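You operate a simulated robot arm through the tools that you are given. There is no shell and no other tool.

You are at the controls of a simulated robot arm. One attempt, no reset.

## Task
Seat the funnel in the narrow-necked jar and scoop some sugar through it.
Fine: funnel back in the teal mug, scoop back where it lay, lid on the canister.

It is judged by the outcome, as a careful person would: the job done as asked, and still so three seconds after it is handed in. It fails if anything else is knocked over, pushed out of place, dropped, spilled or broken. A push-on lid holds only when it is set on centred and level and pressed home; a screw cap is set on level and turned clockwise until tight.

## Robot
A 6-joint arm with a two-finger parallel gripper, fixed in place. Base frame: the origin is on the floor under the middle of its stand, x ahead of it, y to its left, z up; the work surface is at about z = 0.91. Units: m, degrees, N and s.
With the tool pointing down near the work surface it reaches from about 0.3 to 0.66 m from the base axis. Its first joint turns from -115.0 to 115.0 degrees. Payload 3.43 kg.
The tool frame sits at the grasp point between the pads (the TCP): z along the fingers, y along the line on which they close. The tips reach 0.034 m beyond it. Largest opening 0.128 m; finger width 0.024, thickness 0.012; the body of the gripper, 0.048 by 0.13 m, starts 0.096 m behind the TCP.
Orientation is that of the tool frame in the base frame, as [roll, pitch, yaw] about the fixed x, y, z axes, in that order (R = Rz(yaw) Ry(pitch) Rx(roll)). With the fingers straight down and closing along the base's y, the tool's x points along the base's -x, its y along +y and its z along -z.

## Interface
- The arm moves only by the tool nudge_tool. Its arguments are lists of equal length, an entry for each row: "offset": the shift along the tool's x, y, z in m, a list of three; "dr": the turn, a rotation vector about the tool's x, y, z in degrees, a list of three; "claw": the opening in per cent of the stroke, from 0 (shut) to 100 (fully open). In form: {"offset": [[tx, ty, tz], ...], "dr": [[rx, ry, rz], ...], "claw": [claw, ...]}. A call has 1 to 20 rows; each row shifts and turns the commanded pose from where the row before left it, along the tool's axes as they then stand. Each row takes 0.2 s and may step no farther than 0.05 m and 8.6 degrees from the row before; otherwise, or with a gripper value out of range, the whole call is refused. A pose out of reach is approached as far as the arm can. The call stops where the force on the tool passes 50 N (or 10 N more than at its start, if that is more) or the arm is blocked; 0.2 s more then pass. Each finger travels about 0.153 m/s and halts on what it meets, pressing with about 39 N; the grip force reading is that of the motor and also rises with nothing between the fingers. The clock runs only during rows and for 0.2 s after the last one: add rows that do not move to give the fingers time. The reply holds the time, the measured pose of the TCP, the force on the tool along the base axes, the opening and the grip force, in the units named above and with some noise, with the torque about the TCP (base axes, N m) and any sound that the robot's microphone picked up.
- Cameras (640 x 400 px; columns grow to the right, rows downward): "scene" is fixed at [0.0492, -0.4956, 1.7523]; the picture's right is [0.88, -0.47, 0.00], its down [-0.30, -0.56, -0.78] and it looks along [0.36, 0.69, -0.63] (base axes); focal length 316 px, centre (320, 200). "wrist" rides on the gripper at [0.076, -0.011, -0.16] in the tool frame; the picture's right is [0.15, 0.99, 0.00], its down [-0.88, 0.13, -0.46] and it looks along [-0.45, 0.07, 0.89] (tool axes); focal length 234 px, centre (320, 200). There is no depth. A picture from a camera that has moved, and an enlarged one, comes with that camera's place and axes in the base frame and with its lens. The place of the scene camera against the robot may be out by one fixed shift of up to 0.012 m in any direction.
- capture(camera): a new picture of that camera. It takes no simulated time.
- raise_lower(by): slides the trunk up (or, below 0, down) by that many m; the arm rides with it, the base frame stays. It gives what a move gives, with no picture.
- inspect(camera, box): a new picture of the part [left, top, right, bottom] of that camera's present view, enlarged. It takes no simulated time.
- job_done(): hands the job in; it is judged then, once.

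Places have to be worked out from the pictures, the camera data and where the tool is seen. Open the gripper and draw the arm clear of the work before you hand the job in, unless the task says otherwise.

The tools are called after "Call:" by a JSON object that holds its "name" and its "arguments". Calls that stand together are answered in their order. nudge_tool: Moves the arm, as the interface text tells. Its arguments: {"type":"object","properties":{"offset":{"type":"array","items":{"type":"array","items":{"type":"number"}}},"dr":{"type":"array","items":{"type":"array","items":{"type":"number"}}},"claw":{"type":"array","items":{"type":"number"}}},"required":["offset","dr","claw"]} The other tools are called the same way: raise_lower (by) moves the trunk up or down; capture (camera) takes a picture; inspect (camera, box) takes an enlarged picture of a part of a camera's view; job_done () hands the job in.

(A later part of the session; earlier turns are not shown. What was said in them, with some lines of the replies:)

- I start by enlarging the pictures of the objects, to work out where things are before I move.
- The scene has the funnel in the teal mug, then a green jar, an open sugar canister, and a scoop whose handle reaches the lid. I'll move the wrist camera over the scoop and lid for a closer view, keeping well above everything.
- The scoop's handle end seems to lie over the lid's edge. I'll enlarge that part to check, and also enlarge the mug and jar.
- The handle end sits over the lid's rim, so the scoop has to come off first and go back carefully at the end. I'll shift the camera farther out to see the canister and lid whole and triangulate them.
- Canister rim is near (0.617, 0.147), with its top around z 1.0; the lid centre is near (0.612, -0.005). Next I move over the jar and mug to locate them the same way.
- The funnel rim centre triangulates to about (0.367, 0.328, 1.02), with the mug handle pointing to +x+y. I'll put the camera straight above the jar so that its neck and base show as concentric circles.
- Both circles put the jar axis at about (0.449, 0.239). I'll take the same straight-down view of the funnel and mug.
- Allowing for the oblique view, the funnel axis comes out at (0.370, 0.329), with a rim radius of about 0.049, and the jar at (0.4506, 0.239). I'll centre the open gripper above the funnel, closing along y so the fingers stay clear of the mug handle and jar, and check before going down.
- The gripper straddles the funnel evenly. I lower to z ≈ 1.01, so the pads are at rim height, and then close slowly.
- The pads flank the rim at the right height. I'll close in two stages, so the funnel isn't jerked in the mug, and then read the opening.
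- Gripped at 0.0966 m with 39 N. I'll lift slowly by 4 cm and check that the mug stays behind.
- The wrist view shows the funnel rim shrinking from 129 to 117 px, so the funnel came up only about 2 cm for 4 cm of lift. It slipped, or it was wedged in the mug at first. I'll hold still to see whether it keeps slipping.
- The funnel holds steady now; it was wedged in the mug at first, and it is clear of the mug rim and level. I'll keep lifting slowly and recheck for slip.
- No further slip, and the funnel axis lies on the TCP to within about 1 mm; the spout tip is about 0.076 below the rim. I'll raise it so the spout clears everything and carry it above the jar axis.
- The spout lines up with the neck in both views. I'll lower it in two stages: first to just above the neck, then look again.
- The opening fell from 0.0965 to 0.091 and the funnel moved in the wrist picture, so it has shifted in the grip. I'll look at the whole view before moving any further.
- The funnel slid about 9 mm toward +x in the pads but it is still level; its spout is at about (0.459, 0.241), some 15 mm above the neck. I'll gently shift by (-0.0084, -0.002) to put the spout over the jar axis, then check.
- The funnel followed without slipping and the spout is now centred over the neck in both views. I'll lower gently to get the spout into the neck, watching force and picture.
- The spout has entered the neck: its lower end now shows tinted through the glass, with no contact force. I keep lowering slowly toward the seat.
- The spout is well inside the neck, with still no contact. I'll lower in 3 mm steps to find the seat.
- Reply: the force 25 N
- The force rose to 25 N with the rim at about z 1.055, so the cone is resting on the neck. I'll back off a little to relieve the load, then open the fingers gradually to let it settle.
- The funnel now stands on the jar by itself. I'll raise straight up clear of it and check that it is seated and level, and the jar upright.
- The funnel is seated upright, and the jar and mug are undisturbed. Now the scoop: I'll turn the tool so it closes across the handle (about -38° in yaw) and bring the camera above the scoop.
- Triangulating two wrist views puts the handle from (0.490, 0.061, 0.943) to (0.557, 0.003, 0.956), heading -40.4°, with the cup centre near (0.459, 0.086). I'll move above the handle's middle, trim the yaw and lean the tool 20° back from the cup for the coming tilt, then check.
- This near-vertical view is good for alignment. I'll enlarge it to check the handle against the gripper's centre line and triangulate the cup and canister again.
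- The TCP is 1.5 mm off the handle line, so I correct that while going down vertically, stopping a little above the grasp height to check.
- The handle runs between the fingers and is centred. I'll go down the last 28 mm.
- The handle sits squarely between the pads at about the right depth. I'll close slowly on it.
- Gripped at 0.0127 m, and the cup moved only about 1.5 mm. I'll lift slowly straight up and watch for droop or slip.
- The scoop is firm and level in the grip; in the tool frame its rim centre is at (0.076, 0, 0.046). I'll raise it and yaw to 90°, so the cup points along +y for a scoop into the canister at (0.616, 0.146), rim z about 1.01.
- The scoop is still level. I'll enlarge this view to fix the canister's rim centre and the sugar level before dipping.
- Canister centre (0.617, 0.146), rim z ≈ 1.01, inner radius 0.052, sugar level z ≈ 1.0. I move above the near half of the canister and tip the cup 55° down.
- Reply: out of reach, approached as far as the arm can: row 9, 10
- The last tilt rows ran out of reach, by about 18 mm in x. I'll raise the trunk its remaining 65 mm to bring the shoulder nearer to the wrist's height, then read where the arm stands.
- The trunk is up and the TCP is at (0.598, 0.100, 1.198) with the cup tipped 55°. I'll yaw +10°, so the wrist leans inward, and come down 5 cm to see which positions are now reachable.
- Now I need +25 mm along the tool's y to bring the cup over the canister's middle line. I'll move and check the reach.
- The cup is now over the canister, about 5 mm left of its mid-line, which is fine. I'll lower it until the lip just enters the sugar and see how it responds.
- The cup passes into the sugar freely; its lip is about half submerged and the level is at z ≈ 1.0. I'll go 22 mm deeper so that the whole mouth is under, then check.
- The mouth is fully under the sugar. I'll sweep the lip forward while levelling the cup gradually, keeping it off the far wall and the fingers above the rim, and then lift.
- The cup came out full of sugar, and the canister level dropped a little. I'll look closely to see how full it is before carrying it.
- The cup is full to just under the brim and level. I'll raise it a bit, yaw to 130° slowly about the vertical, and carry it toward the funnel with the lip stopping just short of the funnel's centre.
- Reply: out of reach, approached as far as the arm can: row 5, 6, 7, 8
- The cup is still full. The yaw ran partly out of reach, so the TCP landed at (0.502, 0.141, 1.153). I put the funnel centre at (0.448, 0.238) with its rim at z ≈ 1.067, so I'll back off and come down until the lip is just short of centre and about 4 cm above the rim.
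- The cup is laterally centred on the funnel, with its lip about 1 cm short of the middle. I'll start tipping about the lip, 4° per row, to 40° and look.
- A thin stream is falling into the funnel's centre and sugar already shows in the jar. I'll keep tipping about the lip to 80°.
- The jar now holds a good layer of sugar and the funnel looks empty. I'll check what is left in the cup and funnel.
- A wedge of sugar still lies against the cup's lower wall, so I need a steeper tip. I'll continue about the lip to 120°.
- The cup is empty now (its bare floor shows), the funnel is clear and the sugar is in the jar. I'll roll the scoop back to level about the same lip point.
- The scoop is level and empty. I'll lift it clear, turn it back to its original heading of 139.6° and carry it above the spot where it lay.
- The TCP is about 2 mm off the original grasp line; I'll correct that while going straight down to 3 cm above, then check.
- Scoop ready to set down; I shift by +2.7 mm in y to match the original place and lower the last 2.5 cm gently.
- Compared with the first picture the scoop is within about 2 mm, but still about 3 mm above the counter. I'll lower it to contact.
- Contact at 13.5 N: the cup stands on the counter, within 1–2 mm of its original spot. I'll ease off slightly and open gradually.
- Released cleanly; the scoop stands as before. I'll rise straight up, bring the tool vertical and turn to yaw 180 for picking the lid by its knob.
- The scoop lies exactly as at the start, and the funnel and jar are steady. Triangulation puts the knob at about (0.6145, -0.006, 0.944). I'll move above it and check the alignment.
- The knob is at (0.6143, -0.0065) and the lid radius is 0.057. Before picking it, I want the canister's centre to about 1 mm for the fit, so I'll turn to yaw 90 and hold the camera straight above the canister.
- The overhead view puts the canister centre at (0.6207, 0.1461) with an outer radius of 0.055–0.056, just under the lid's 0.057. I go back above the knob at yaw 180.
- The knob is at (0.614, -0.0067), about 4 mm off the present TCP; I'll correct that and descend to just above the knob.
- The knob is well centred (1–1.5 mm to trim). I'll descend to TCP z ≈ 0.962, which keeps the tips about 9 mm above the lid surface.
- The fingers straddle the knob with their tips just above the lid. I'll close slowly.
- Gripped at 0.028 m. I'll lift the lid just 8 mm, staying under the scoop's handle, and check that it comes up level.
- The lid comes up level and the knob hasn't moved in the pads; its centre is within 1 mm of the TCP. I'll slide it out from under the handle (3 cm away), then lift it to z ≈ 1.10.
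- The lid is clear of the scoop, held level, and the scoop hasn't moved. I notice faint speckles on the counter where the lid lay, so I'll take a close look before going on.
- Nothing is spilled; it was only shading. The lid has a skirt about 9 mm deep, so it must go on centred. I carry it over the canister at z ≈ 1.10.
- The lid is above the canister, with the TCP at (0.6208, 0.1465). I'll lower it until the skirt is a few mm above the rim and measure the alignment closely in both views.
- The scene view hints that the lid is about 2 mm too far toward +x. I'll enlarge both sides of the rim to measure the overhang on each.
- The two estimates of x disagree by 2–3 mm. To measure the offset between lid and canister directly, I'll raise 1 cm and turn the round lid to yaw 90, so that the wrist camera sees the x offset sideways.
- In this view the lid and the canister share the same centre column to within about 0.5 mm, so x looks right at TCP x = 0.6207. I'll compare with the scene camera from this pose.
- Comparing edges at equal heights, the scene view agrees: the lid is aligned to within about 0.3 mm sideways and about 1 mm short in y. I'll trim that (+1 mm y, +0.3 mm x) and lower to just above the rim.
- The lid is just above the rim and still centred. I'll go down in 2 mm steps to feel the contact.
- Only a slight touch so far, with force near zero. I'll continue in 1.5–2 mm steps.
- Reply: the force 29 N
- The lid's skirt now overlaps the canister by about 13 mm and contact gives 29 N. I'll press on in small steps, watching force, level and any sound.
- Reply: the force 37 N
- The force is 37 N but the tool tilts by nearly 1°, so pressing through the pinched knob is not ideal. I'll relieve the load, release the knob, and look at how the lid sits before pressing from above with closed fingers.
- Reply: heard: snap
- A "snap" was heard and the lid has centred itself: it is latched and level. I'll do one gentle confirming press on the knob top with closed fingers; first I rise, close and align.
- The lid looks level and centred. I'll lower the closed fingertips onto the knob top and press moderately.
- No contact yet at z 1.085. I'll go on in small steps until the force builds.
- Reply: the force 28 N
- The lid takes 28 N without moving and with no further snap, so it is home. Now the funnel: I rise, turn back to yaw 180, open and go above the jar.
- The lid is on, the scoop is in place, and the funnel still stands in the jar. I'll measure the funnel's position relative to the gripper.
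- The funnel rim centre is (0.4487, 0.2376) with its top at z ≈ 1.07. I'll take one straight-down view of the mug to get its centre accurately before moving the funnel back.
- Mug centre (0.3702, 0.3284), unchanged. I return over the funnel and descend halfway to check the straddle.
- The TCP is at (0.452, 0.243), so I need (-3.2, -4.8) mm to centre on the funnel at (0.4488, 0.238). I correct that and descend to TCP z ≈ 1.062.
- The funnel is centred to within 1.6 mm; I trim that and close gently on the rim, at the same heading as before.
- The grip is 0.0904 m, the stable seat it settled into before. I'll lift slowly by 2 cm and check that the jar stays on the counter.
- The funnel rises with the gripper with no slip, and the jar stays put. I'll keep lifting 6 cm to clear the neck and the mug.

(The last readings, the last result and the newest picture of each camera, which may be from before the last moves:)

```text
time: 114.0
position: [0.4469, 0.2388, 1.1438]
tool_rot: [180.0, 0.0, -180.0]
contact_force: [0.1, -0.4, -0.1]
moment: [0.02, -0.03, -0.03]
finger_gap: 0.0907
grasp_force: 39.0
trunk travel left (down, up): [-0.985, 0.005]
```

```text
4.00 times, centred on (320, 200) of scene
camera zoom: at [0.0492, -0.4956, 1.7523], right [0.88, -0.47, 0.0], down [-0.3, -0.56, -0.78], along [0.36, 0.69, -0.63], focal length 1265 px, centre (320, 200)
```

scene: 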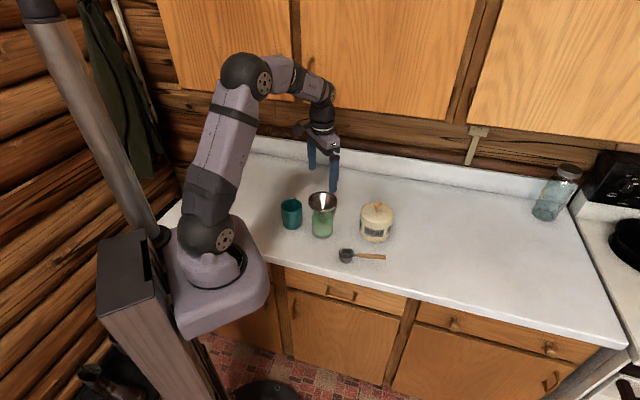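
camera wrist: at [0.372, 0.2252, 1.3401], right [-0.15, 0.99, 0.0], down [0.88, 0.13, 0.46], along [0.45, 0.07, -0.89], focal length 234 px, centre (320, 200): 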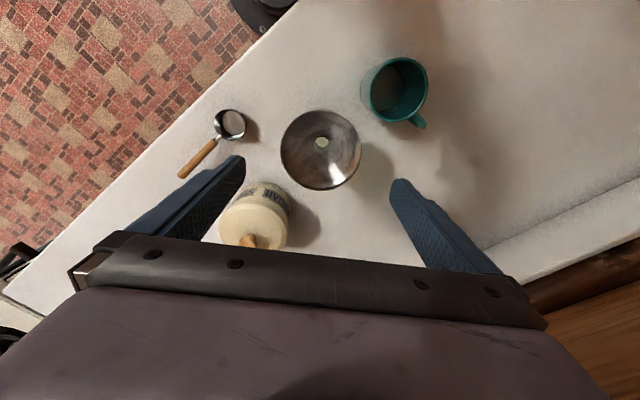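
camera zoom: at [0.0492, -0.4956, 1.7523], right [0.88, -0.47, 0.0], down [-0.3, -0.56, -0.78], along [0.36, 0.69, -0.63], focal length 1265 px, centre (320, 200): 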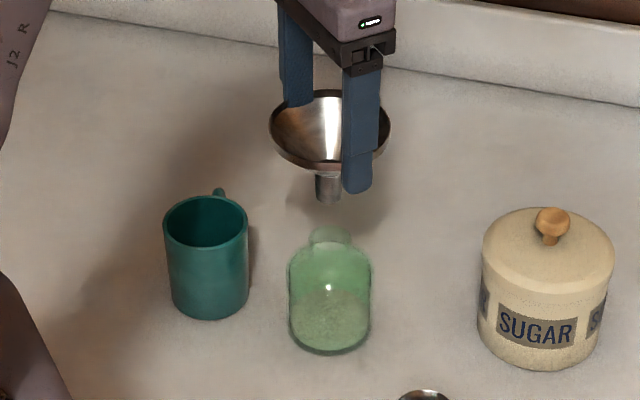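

No slip this time and the funnel hangs straight. I'll carry it over the mug centre at (0.3702, 0.3284).

Call:
{"name": "nudge_tool", "arguments": {"offset": [[0.0077, 0.0089, 0], [0.0153, 0.0177, 0], [0.0153, 0.0177, 0], [0.0153, 0.0177, 0], [0.0153, 0.0177, 0], [0.0078, 0.009, 0], [0, 0, 0], [0, 0, 0]], "dr": [[0, 0, 0], [0, 0, 0], [0, 0, 0], [0, 0, 0], [0, 0, 0], [0, 0, 0], [0, 0, 0], [0, 0, 0]], "claw": [60, 60, 60, 60, 60, 60, 60, 60]}}

Call:
{"name": "inspect", "arguments": {"camera": "wrist", "box": [220, 90, 420, 250]}}

Call:
{"name": "inspect", "arguments": {"camera": "scene", "box": [260, 150, 360, 250]}}

```text
time: 115.8
position: [0.371, 0.3275, 1.1456]
tool_rot: [180.0, -0.2, 180.0]
contact_force: [-0.6, 1.0, 0.2]
moment: [0.04, 0.03, -0.02]
finger_gap: 0.0906
grasp_force: 39.9
trunk travel left (down, up): [-0.985, 0.005]
```

```text
2.50 times, centred on (320, 170) of wrist
camera zoom: at [0.2954, 0.3163, 1.3047], right [-0.15, 0.99, 0.0], down [0.88, 0.13, 0.46], along [0.45, 0.07, -0.89], focal length 585 px, centre (320, 275)
```

zoom: 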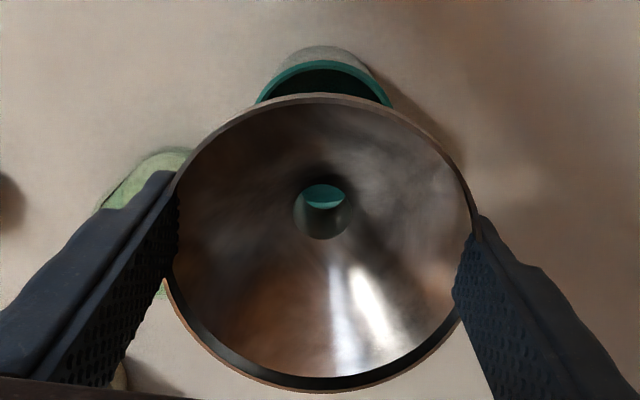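

```text
4.00 times, centred on (310, 200) of scene
camera zoom: at [0.0492, -0.4956, 1.7523], right [0.88, -0.47, 0.0], down [-0.3, -0.56, -0.78], along [0.36, 0.69, -0.63], focal length 1265 px, centre (360, 200)
```

zoom: 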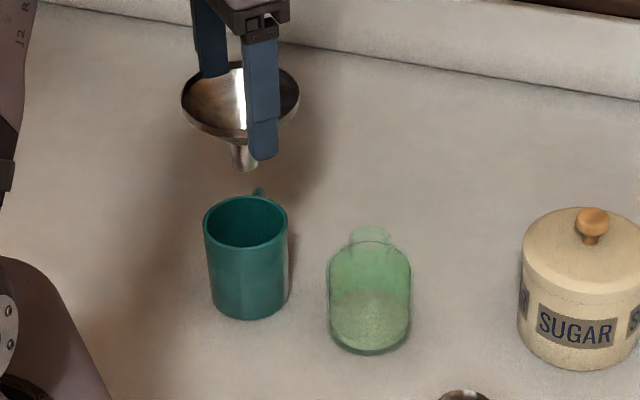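

The funnel is over the mug. I'll lower it until the spout is just above the mug's mouth and check again.

Call:
{"name": "nudge_tool", "arguments": {"offset": [[0, 0, 0.01], [0, 0, 0.012], [0, 0, 0.012], [0, 0, 0.012], [0, 0, 0.01], [0, 0, 0]], "dr": [[0, 0, 0], [0, 0, 0], [0, 0, 0], [0, 0, 0], [0, 0, 0], [0, 0, 0]], "claw": [60, 60, 60, 60, 60, 60]}}

Call:
{"name": "inspect", "arguments": {"camera": "wrist", "box": [220, 90, 420, 250]}}

Call:
{"name": "inspect", "arguments": {"camera": "scene", "box": [265, 165, 335, 235]}}

```text
time: 117.2
position: [0.3715, 0.3277, 1.0867]
tool_rot: [179.9, 0.1, -179.9]
contact_force: [0.1, 0.1, -1.2]
moment: [0.05, 0.01, 0.01]
finger_gap: 0.0905
grasp_force: 39.0
trunk travel left (down, up): [-0.985, 0.005]
```

```text
2.50 times, centred on (320, 170) of wrist
camera zoom: at [0.2951, 0.3167, 1.2474], right [-0.15, 0.99, 0.0], down [0.88, 0.13, 0.46], along [0.45, 0.07, -0.89], focal length 585 px, centre (320, 275)
```

zoom: 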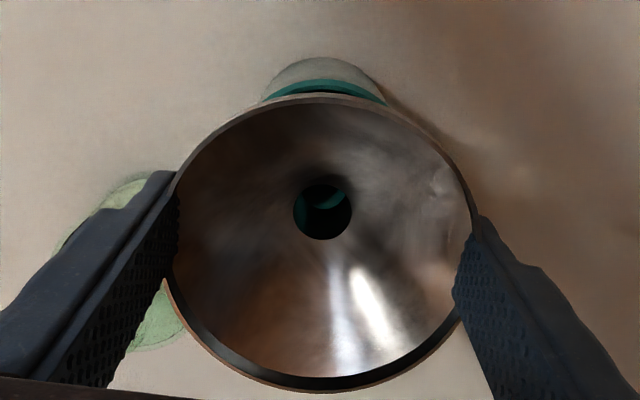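

```text
5.71 times, centred on (300, 200) of scene
camera zoom: at [0.0492, -0.4956, 1.7523], right [0.88, -0.47, 0.0], down [-0.3, -0.56, -0.78], along [0.36, 0.69, -0.63], focal length 1807 px, centre (434, 200)
```

zoom: 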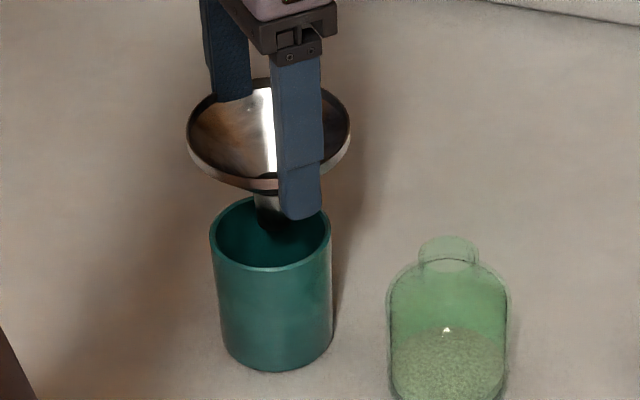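

The spout is entering the mug's mouth centrally. I'll continue down slowly.

Call:
{"name": "nudge_tool", "arguments": {"offset": [[0, 0, 0.009], [0, 0, 0.01], [0, 0, 0.01], [0, 0, 0.01], [0, 0, 0.009], [0, 0, 0]], "dr": [[0, 0, 0], [0, 0, 0], [0, 0, 0], [0, 0, 0], [0, 0, 0], [0, 0, 0]], "claw": [60, 60, 60, 60, 60, 60]}}

Call:
{"name": "inspect", "arguments": {"camera": "wrist", "box": [220, 90, 420, 250]}}

Call:
{"name": "inspect", "arguments": {"camera": "scene", "box": [265, 170, 335, 240]}}

```text
time: 118.6
position: [0.3716, 0.3272, 1.0399]
tool_rot: [-180.0, 0.0, 180.0]
contact_force: [0.5, 0.2, -1.7]
moment: [0.0, 0.01, 0.0]
finger_gap: 0.0905
grasp_force: 38.9
trunk travel left (down, up): [-0.985, 0.005]
```

```text
2.50 times, centred on (320, 170) of wrist
camera zoom: at [0.2955, 0.316, 1.1991], right [-0.15, 0.99, 0.0], down [0.88, 0.13, 0.46], along [0.45, 0.07, -0.89], focal length 585 px, centre (320, 275)
```

zoom: 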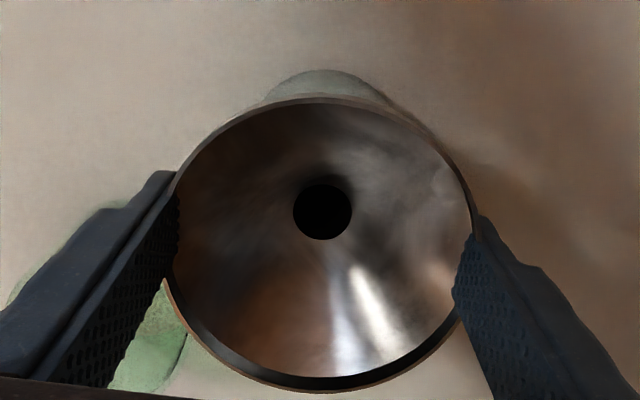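

```text
5.71 times, centred on (300, 205) of scene
camera zoom: at [0.0492, -0.4956, 1.7523], right [0.88, -0.47, 0.0], down [-0.3, -0.56, -0.78], along [0.36, 0.69, -0.63], focal length 1807 px, centre (434, 171)
```

zoom: 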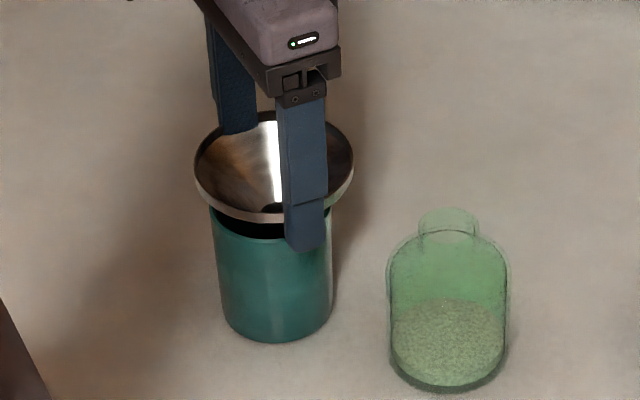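

The spout is inside and the rim is about 2 cm above its seat. I'll lower in small steps and feel for the contact.

Call:
{"name": "nudge_tool", "arguments": {"offset": [[0, 0, 0.006], [0, 0, 0.006], [0, 0, 0.004], [0, 0, 0.003], [0, 0, 0.002], [0, 0, 0]], "dr": [[0, 0, 0], [0, 0, 0], [0, 0, 0], [0, 0, 0], [0, 0, 0], [0, 0, 0]], "claw": [60, 60, 60, 60, 60, 60]}}

Call:
{"name": "inspect", "arguments": {"camera": "wrist", "box": [220, 90, 420, 250]}}

Call:
{"name": "inspect", "arguments": {"camera": "scene", "box": [265, 170, 335, 240]}}

```text
time: 120.0
position: [0.371, 0.3281, 1.0216]
tool_rot: [179.8, 0.2, 179.9]
contact_force: [-1.7, 4.7, 20.0]
moment: [0.09, -0.06, 0.14]
finger_gap: 0.0905
grasp_force: 39.3
trunk travel left (down, up): [-0.985, 0.005]
```

```text
2.50 times, centred on (320, 170) of wrist
camera zoom: at [0.2944, 0.3162, 1.1799], right [-0.15, 0.99, 0.0], down [0.88, 0.13, 0.46], along [0.45, 0.07, -0.89], focal length 585 px, centre (320, 275)
```

zoom: 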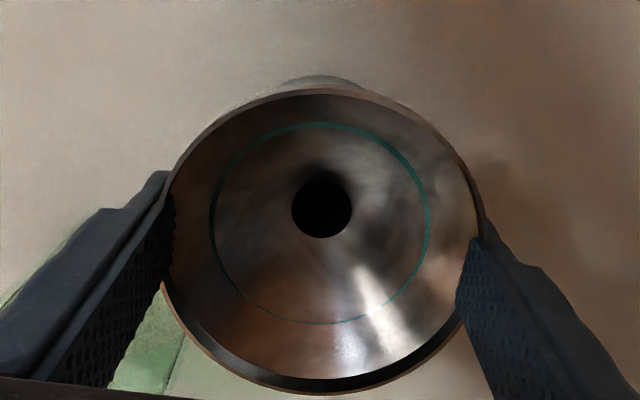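

```text
5.71 times, centred on (300, 205) of scene
camera zoom: at [0.0492, -0.4956, 1.7523], right [0.88, -0.47, 0.0], down [-0.3, -0.56, -0.78], along [0.36, 0.69, -0.63], focal length 1807 px, centre (434, 171)
```

zoom: 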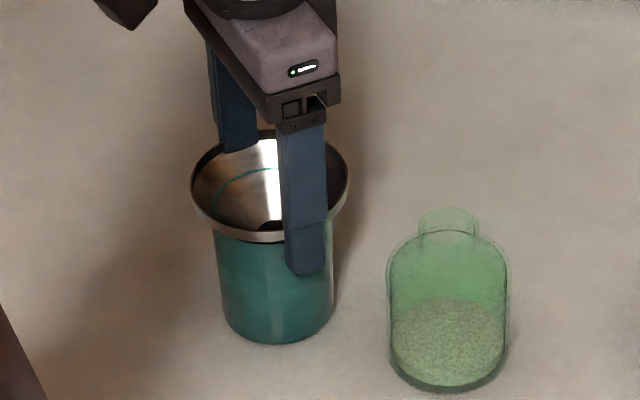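

Contact at 20 N, and the mug's rim shows as a full ring through the cone: the funnel is seated. I'll ease off and open gradually so that it settles.

Call:
{"name": "nudge_tool", "arguments": {"offset": [[0, 0, -0.001], [0, 0, -0.001], [0, 0, 0], [0, 0, 0], [0, 0, 0], [0, 0, 0], [0, 0, 0], [0, 0, 0], [0, 0, 0]], "dr": [[0, 0, 0], [0, 0, 0], [0, 0, 0], [0, 0, 0], [0, 0, 0], [0, 0, 0], [0, 0, 0], [0, 0, 0], [0, 0, 0]], "claw": [60, 60, 71.5, 73, 75, 78, 83, 90, 96]}}

Call:
{"name": "inspect", "arguments": {"camera": "wrist", "box": [220, 90, 420, 250]}}

Call:
{"name": "inspect", "arguments": {"camera": "scene", "box": [265, 170, 335, 240]}}

```text
time: 122.0
position: [0.3709, 0.3272, 1.021]
tool_rot: [180.0, 0.0, -179.9]
contact_force: [0.3, -0.1, -0.5]
moment: [-0.01, 0.01, 0.02]
finger_gap: 0.1229
grasp_force: 0.1
trunk travel left (down, up): [-0.985, 0.005]
```

```text
2.50 times, centred on (320, 170) of wrist
camera zoom: at [0.2955, 0.316, 1.1799], right [-0.15, 0.99, 0.0], down [0.88, 0.13, 0.46], along [0.45, 0.07, -0.89], focal length 585 px, centre (320, 275)
```

zoom: 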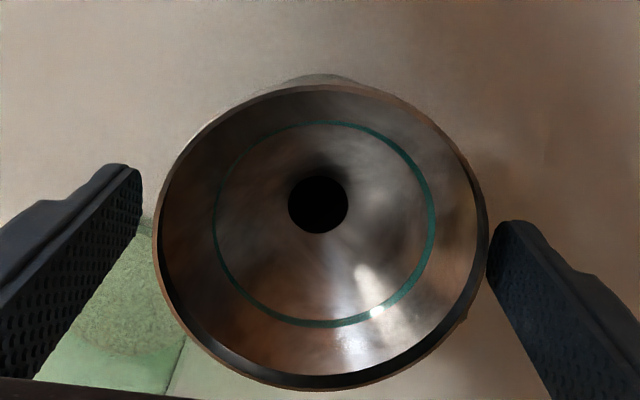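

```text
5.71 times, centred on (300, 205) of scene
camera zoom: at [0.0492, -0.4956, 1.7523], right [0.88, -0.47, 0.0], down [-0.3, -0.56, -0.78], along [0.36, 0.69, -0.63], focal length 1807 px, centre (434, 171)
```

zoom: 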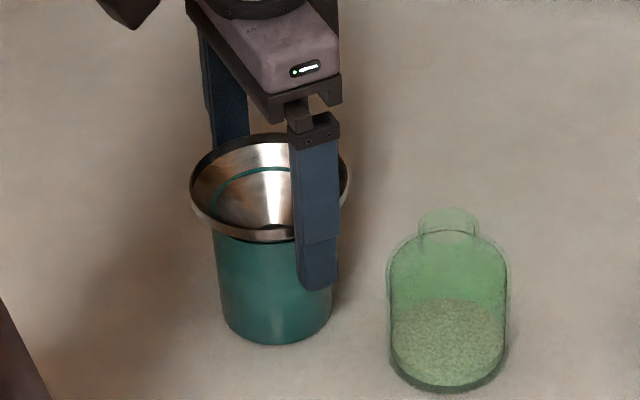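

The funnel rests in the mug with the rim ring showing evenly, and the gripper is free. I'll raise straight up and look at the result.

Call:
{"name": "nudge_tool", "arguments": {"offset": [[0, 0, 0], [0, 0, -0.015], [0, 0, -0.03], [0, 0, -0.04], [0, 0, -0.045], [0, 0, -0.045], [0, 0, 0]], "dr": [[0, 0, 0], [0, 0, 0], [0, 0, 0], [0, 0, 0], [0, 0, 0], [0, 0, 0], [0, 0, 0]], "claw": [100, 100, 100, 100, 100, 100, 100]}}

Call:
{"name": "capture", "arguments": {"camera": "wrist"}}

Call:
{"name": "inspect", "arguments": {"camera": "scene", "box": [260, 170, 440, 290]}}

```text
time: 123.6
position: [0.3726, 0.3297, 1.196]
tool_rot: [-179.8, 0.1, -179.9]
contact_force: [0.3, 0.5, -0.5]
moment: [-0.01, 0.01, 0.0]
finger_gap: 0.1281
grasp_force: 0.1
trunk travel left (down, up): [-0.985, 0.005]
```

```text
taken
camera wrist: at [0.2968, 0.3188, 1.3557], right [-0.15, 0.99, 0.0], down [0.88, 0.13, 0.46], along [0.45, 0.07, -0.89], focal length 234 px, centre (320, 200)
```

wrist: 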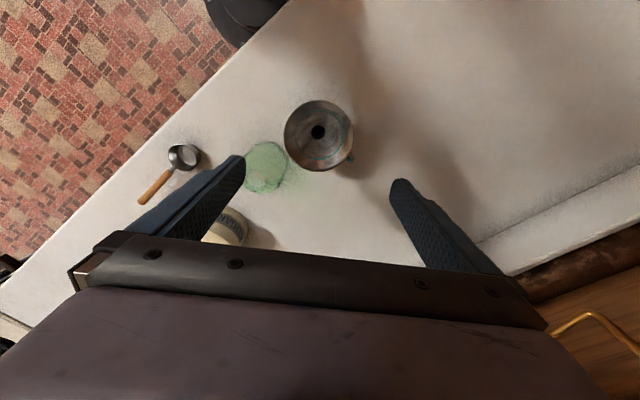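

```text
3.33 times, centred on (350, 230) of scene
camera zoom: at [0.0492, -0.4956, 1.7523], right [0.88, -0.47, 0.0], down [-0.3, -0.56, -0.78], along [0.36, 0.69, -0.63], focal length 1054 px, centre (220, 100)
```

zoom: 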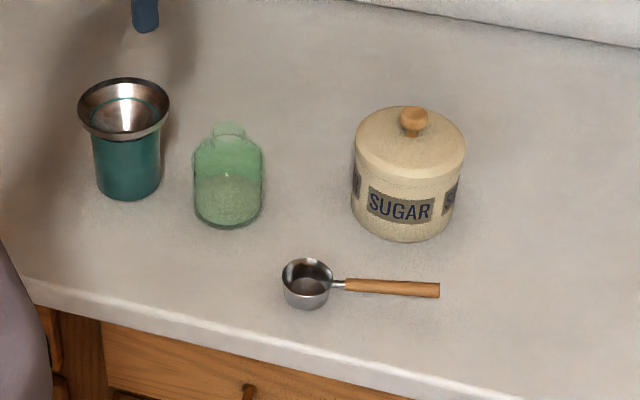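

Everything matches the first picture, plus sugar in the jar and the lid on the canister. I'll take a last close look at the funnel, the jar and the lid.

Call:
{"name": "inspect", "arguments": {"camera": "scene", "box": [270, 180, 345, 245]}}

Call:
{"name": "inspect", "arguments": {"camera": "wrist", "box": [240, 70, 400, 210]}}

Call:
{"name": "inspect", "arguments": {"camera": "scene", "box": [340, 195, 415, 275]}}

```text
6.15 times, centred on (308, 212) of scene
camera zoom: at [0.0492, -0.4956, 1.7523], right [0.88, -0.47, 0.0], down [-0.3, -0.56, -0.78], along [0.36, 0.69, -0.63], focal length 1946 px, centre (397, 123)
```

zoom: 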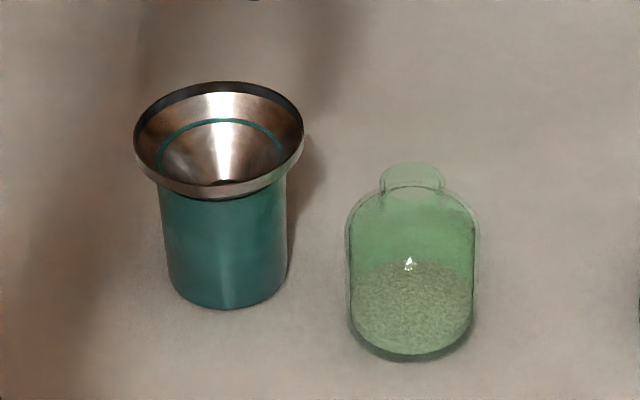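

```text
2.86 times, centred on (320, 140) of wrist
camera zoom: at [0.2968, 0.3188, 1.3557], right [-0.15, 0.99, 0.0], down [0.88, 0.13, 0.46], along [0.45, 0.07, -0.89], focal length 669 px, centre (320, 371)
```

zoom: 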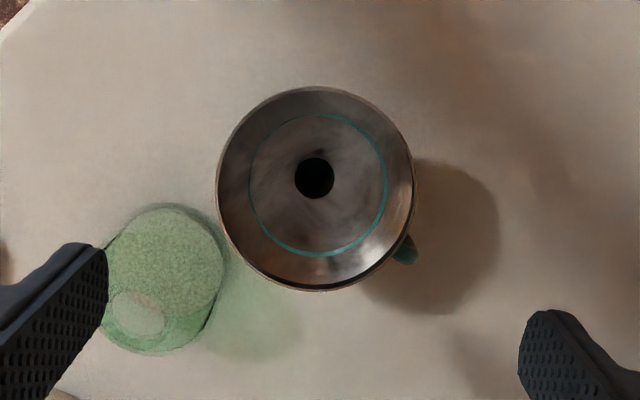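

```text
5.00 times, centred on (378, 235) of scene
camera zoom: at [0.0492, -0.4956, 1.7523], right [0.88, -0.47, 0.0], down [-0.3, -0.56, -0.78], along [0.36, 0.69, -0.63], focal length 1581 px, centre (32, 25)
```

zoom: 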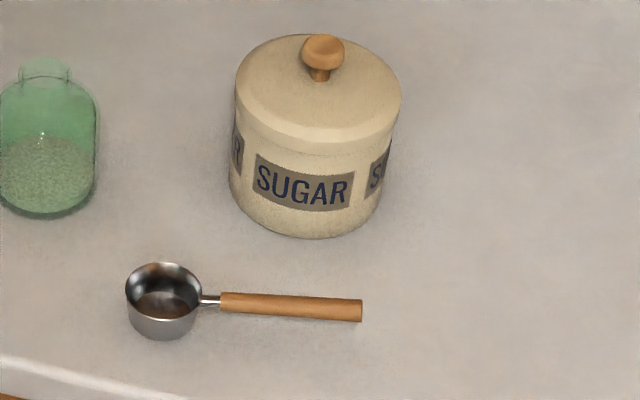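

The funnel sits level in the mug, the jar holds the sugar, the scoop lies in place and the lid is level and snapped on. I draw the open gripper farther up, clear of the work.

Call:
{"name": "nudge_tool", "arguments": {"offset": [[0, 0, -0.035], [0, 0, -0.035], [0, 0, -0.035], [0, 0, 0], [0, 0, 0]], "dr": [[0, 0, 0], [0, 0, 0], [0, 0, 0], [0, 0, 0], [0, 0, 0]], "claw": [100, 100, 100, 100, 100]}}

Call:
{"name": "capture", "arguments": {"camera": "scene"}}

```text
time: 124.8
position: [0.3729, 0.3278, 1.3018]
tool_rot: [180.0, 0.0, -180.0]
contact_force: [0.7, -0.6, 0.0]
moment: [0.0, 0.01, 0.03]
finger_gap: 0.128
grasp_force: 0.0
trunk travel left (down, up): [-0.985, 0.005]
```

```text
taken
```

scene: 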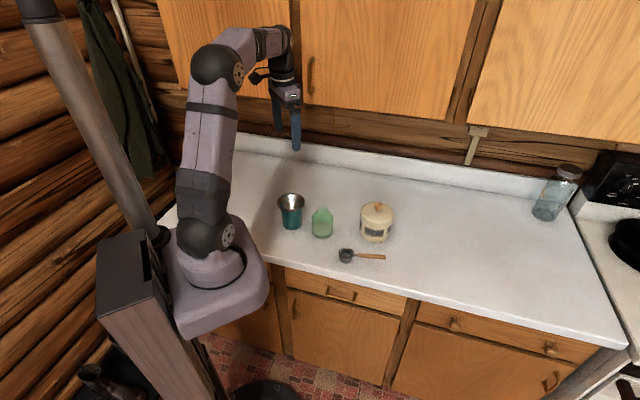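

The final picture shows everything in place and still, with the gripper open and well clear of the work, so I hand the job in.

Call:
{"name": "job_done", "arguments": {}}

```text
The job is handed in.
```

I handed the job in with every step done; I don't know yet how it was judged.

- **Sugar:** one level scoop went through the funnel into the green jar. The scoop and funnel came out empty, and I saw nothing spilled.
- **Funnel:** it is back in the teal mug, resting level on the mug's rim.
- **Scoop:** it is back on the counter, within about 2 mm of where it lay.
- **Lid:** it is on the sugar canister, level. It snapped into place, and a 28 N press afterwards didn't move it.

The first time I lifted the funnel it slipped in the grip. I re-centred it before lowering it into the jar, and nothing was knocked or dropped. The gripper is open and the arm is raised clear of the counter.
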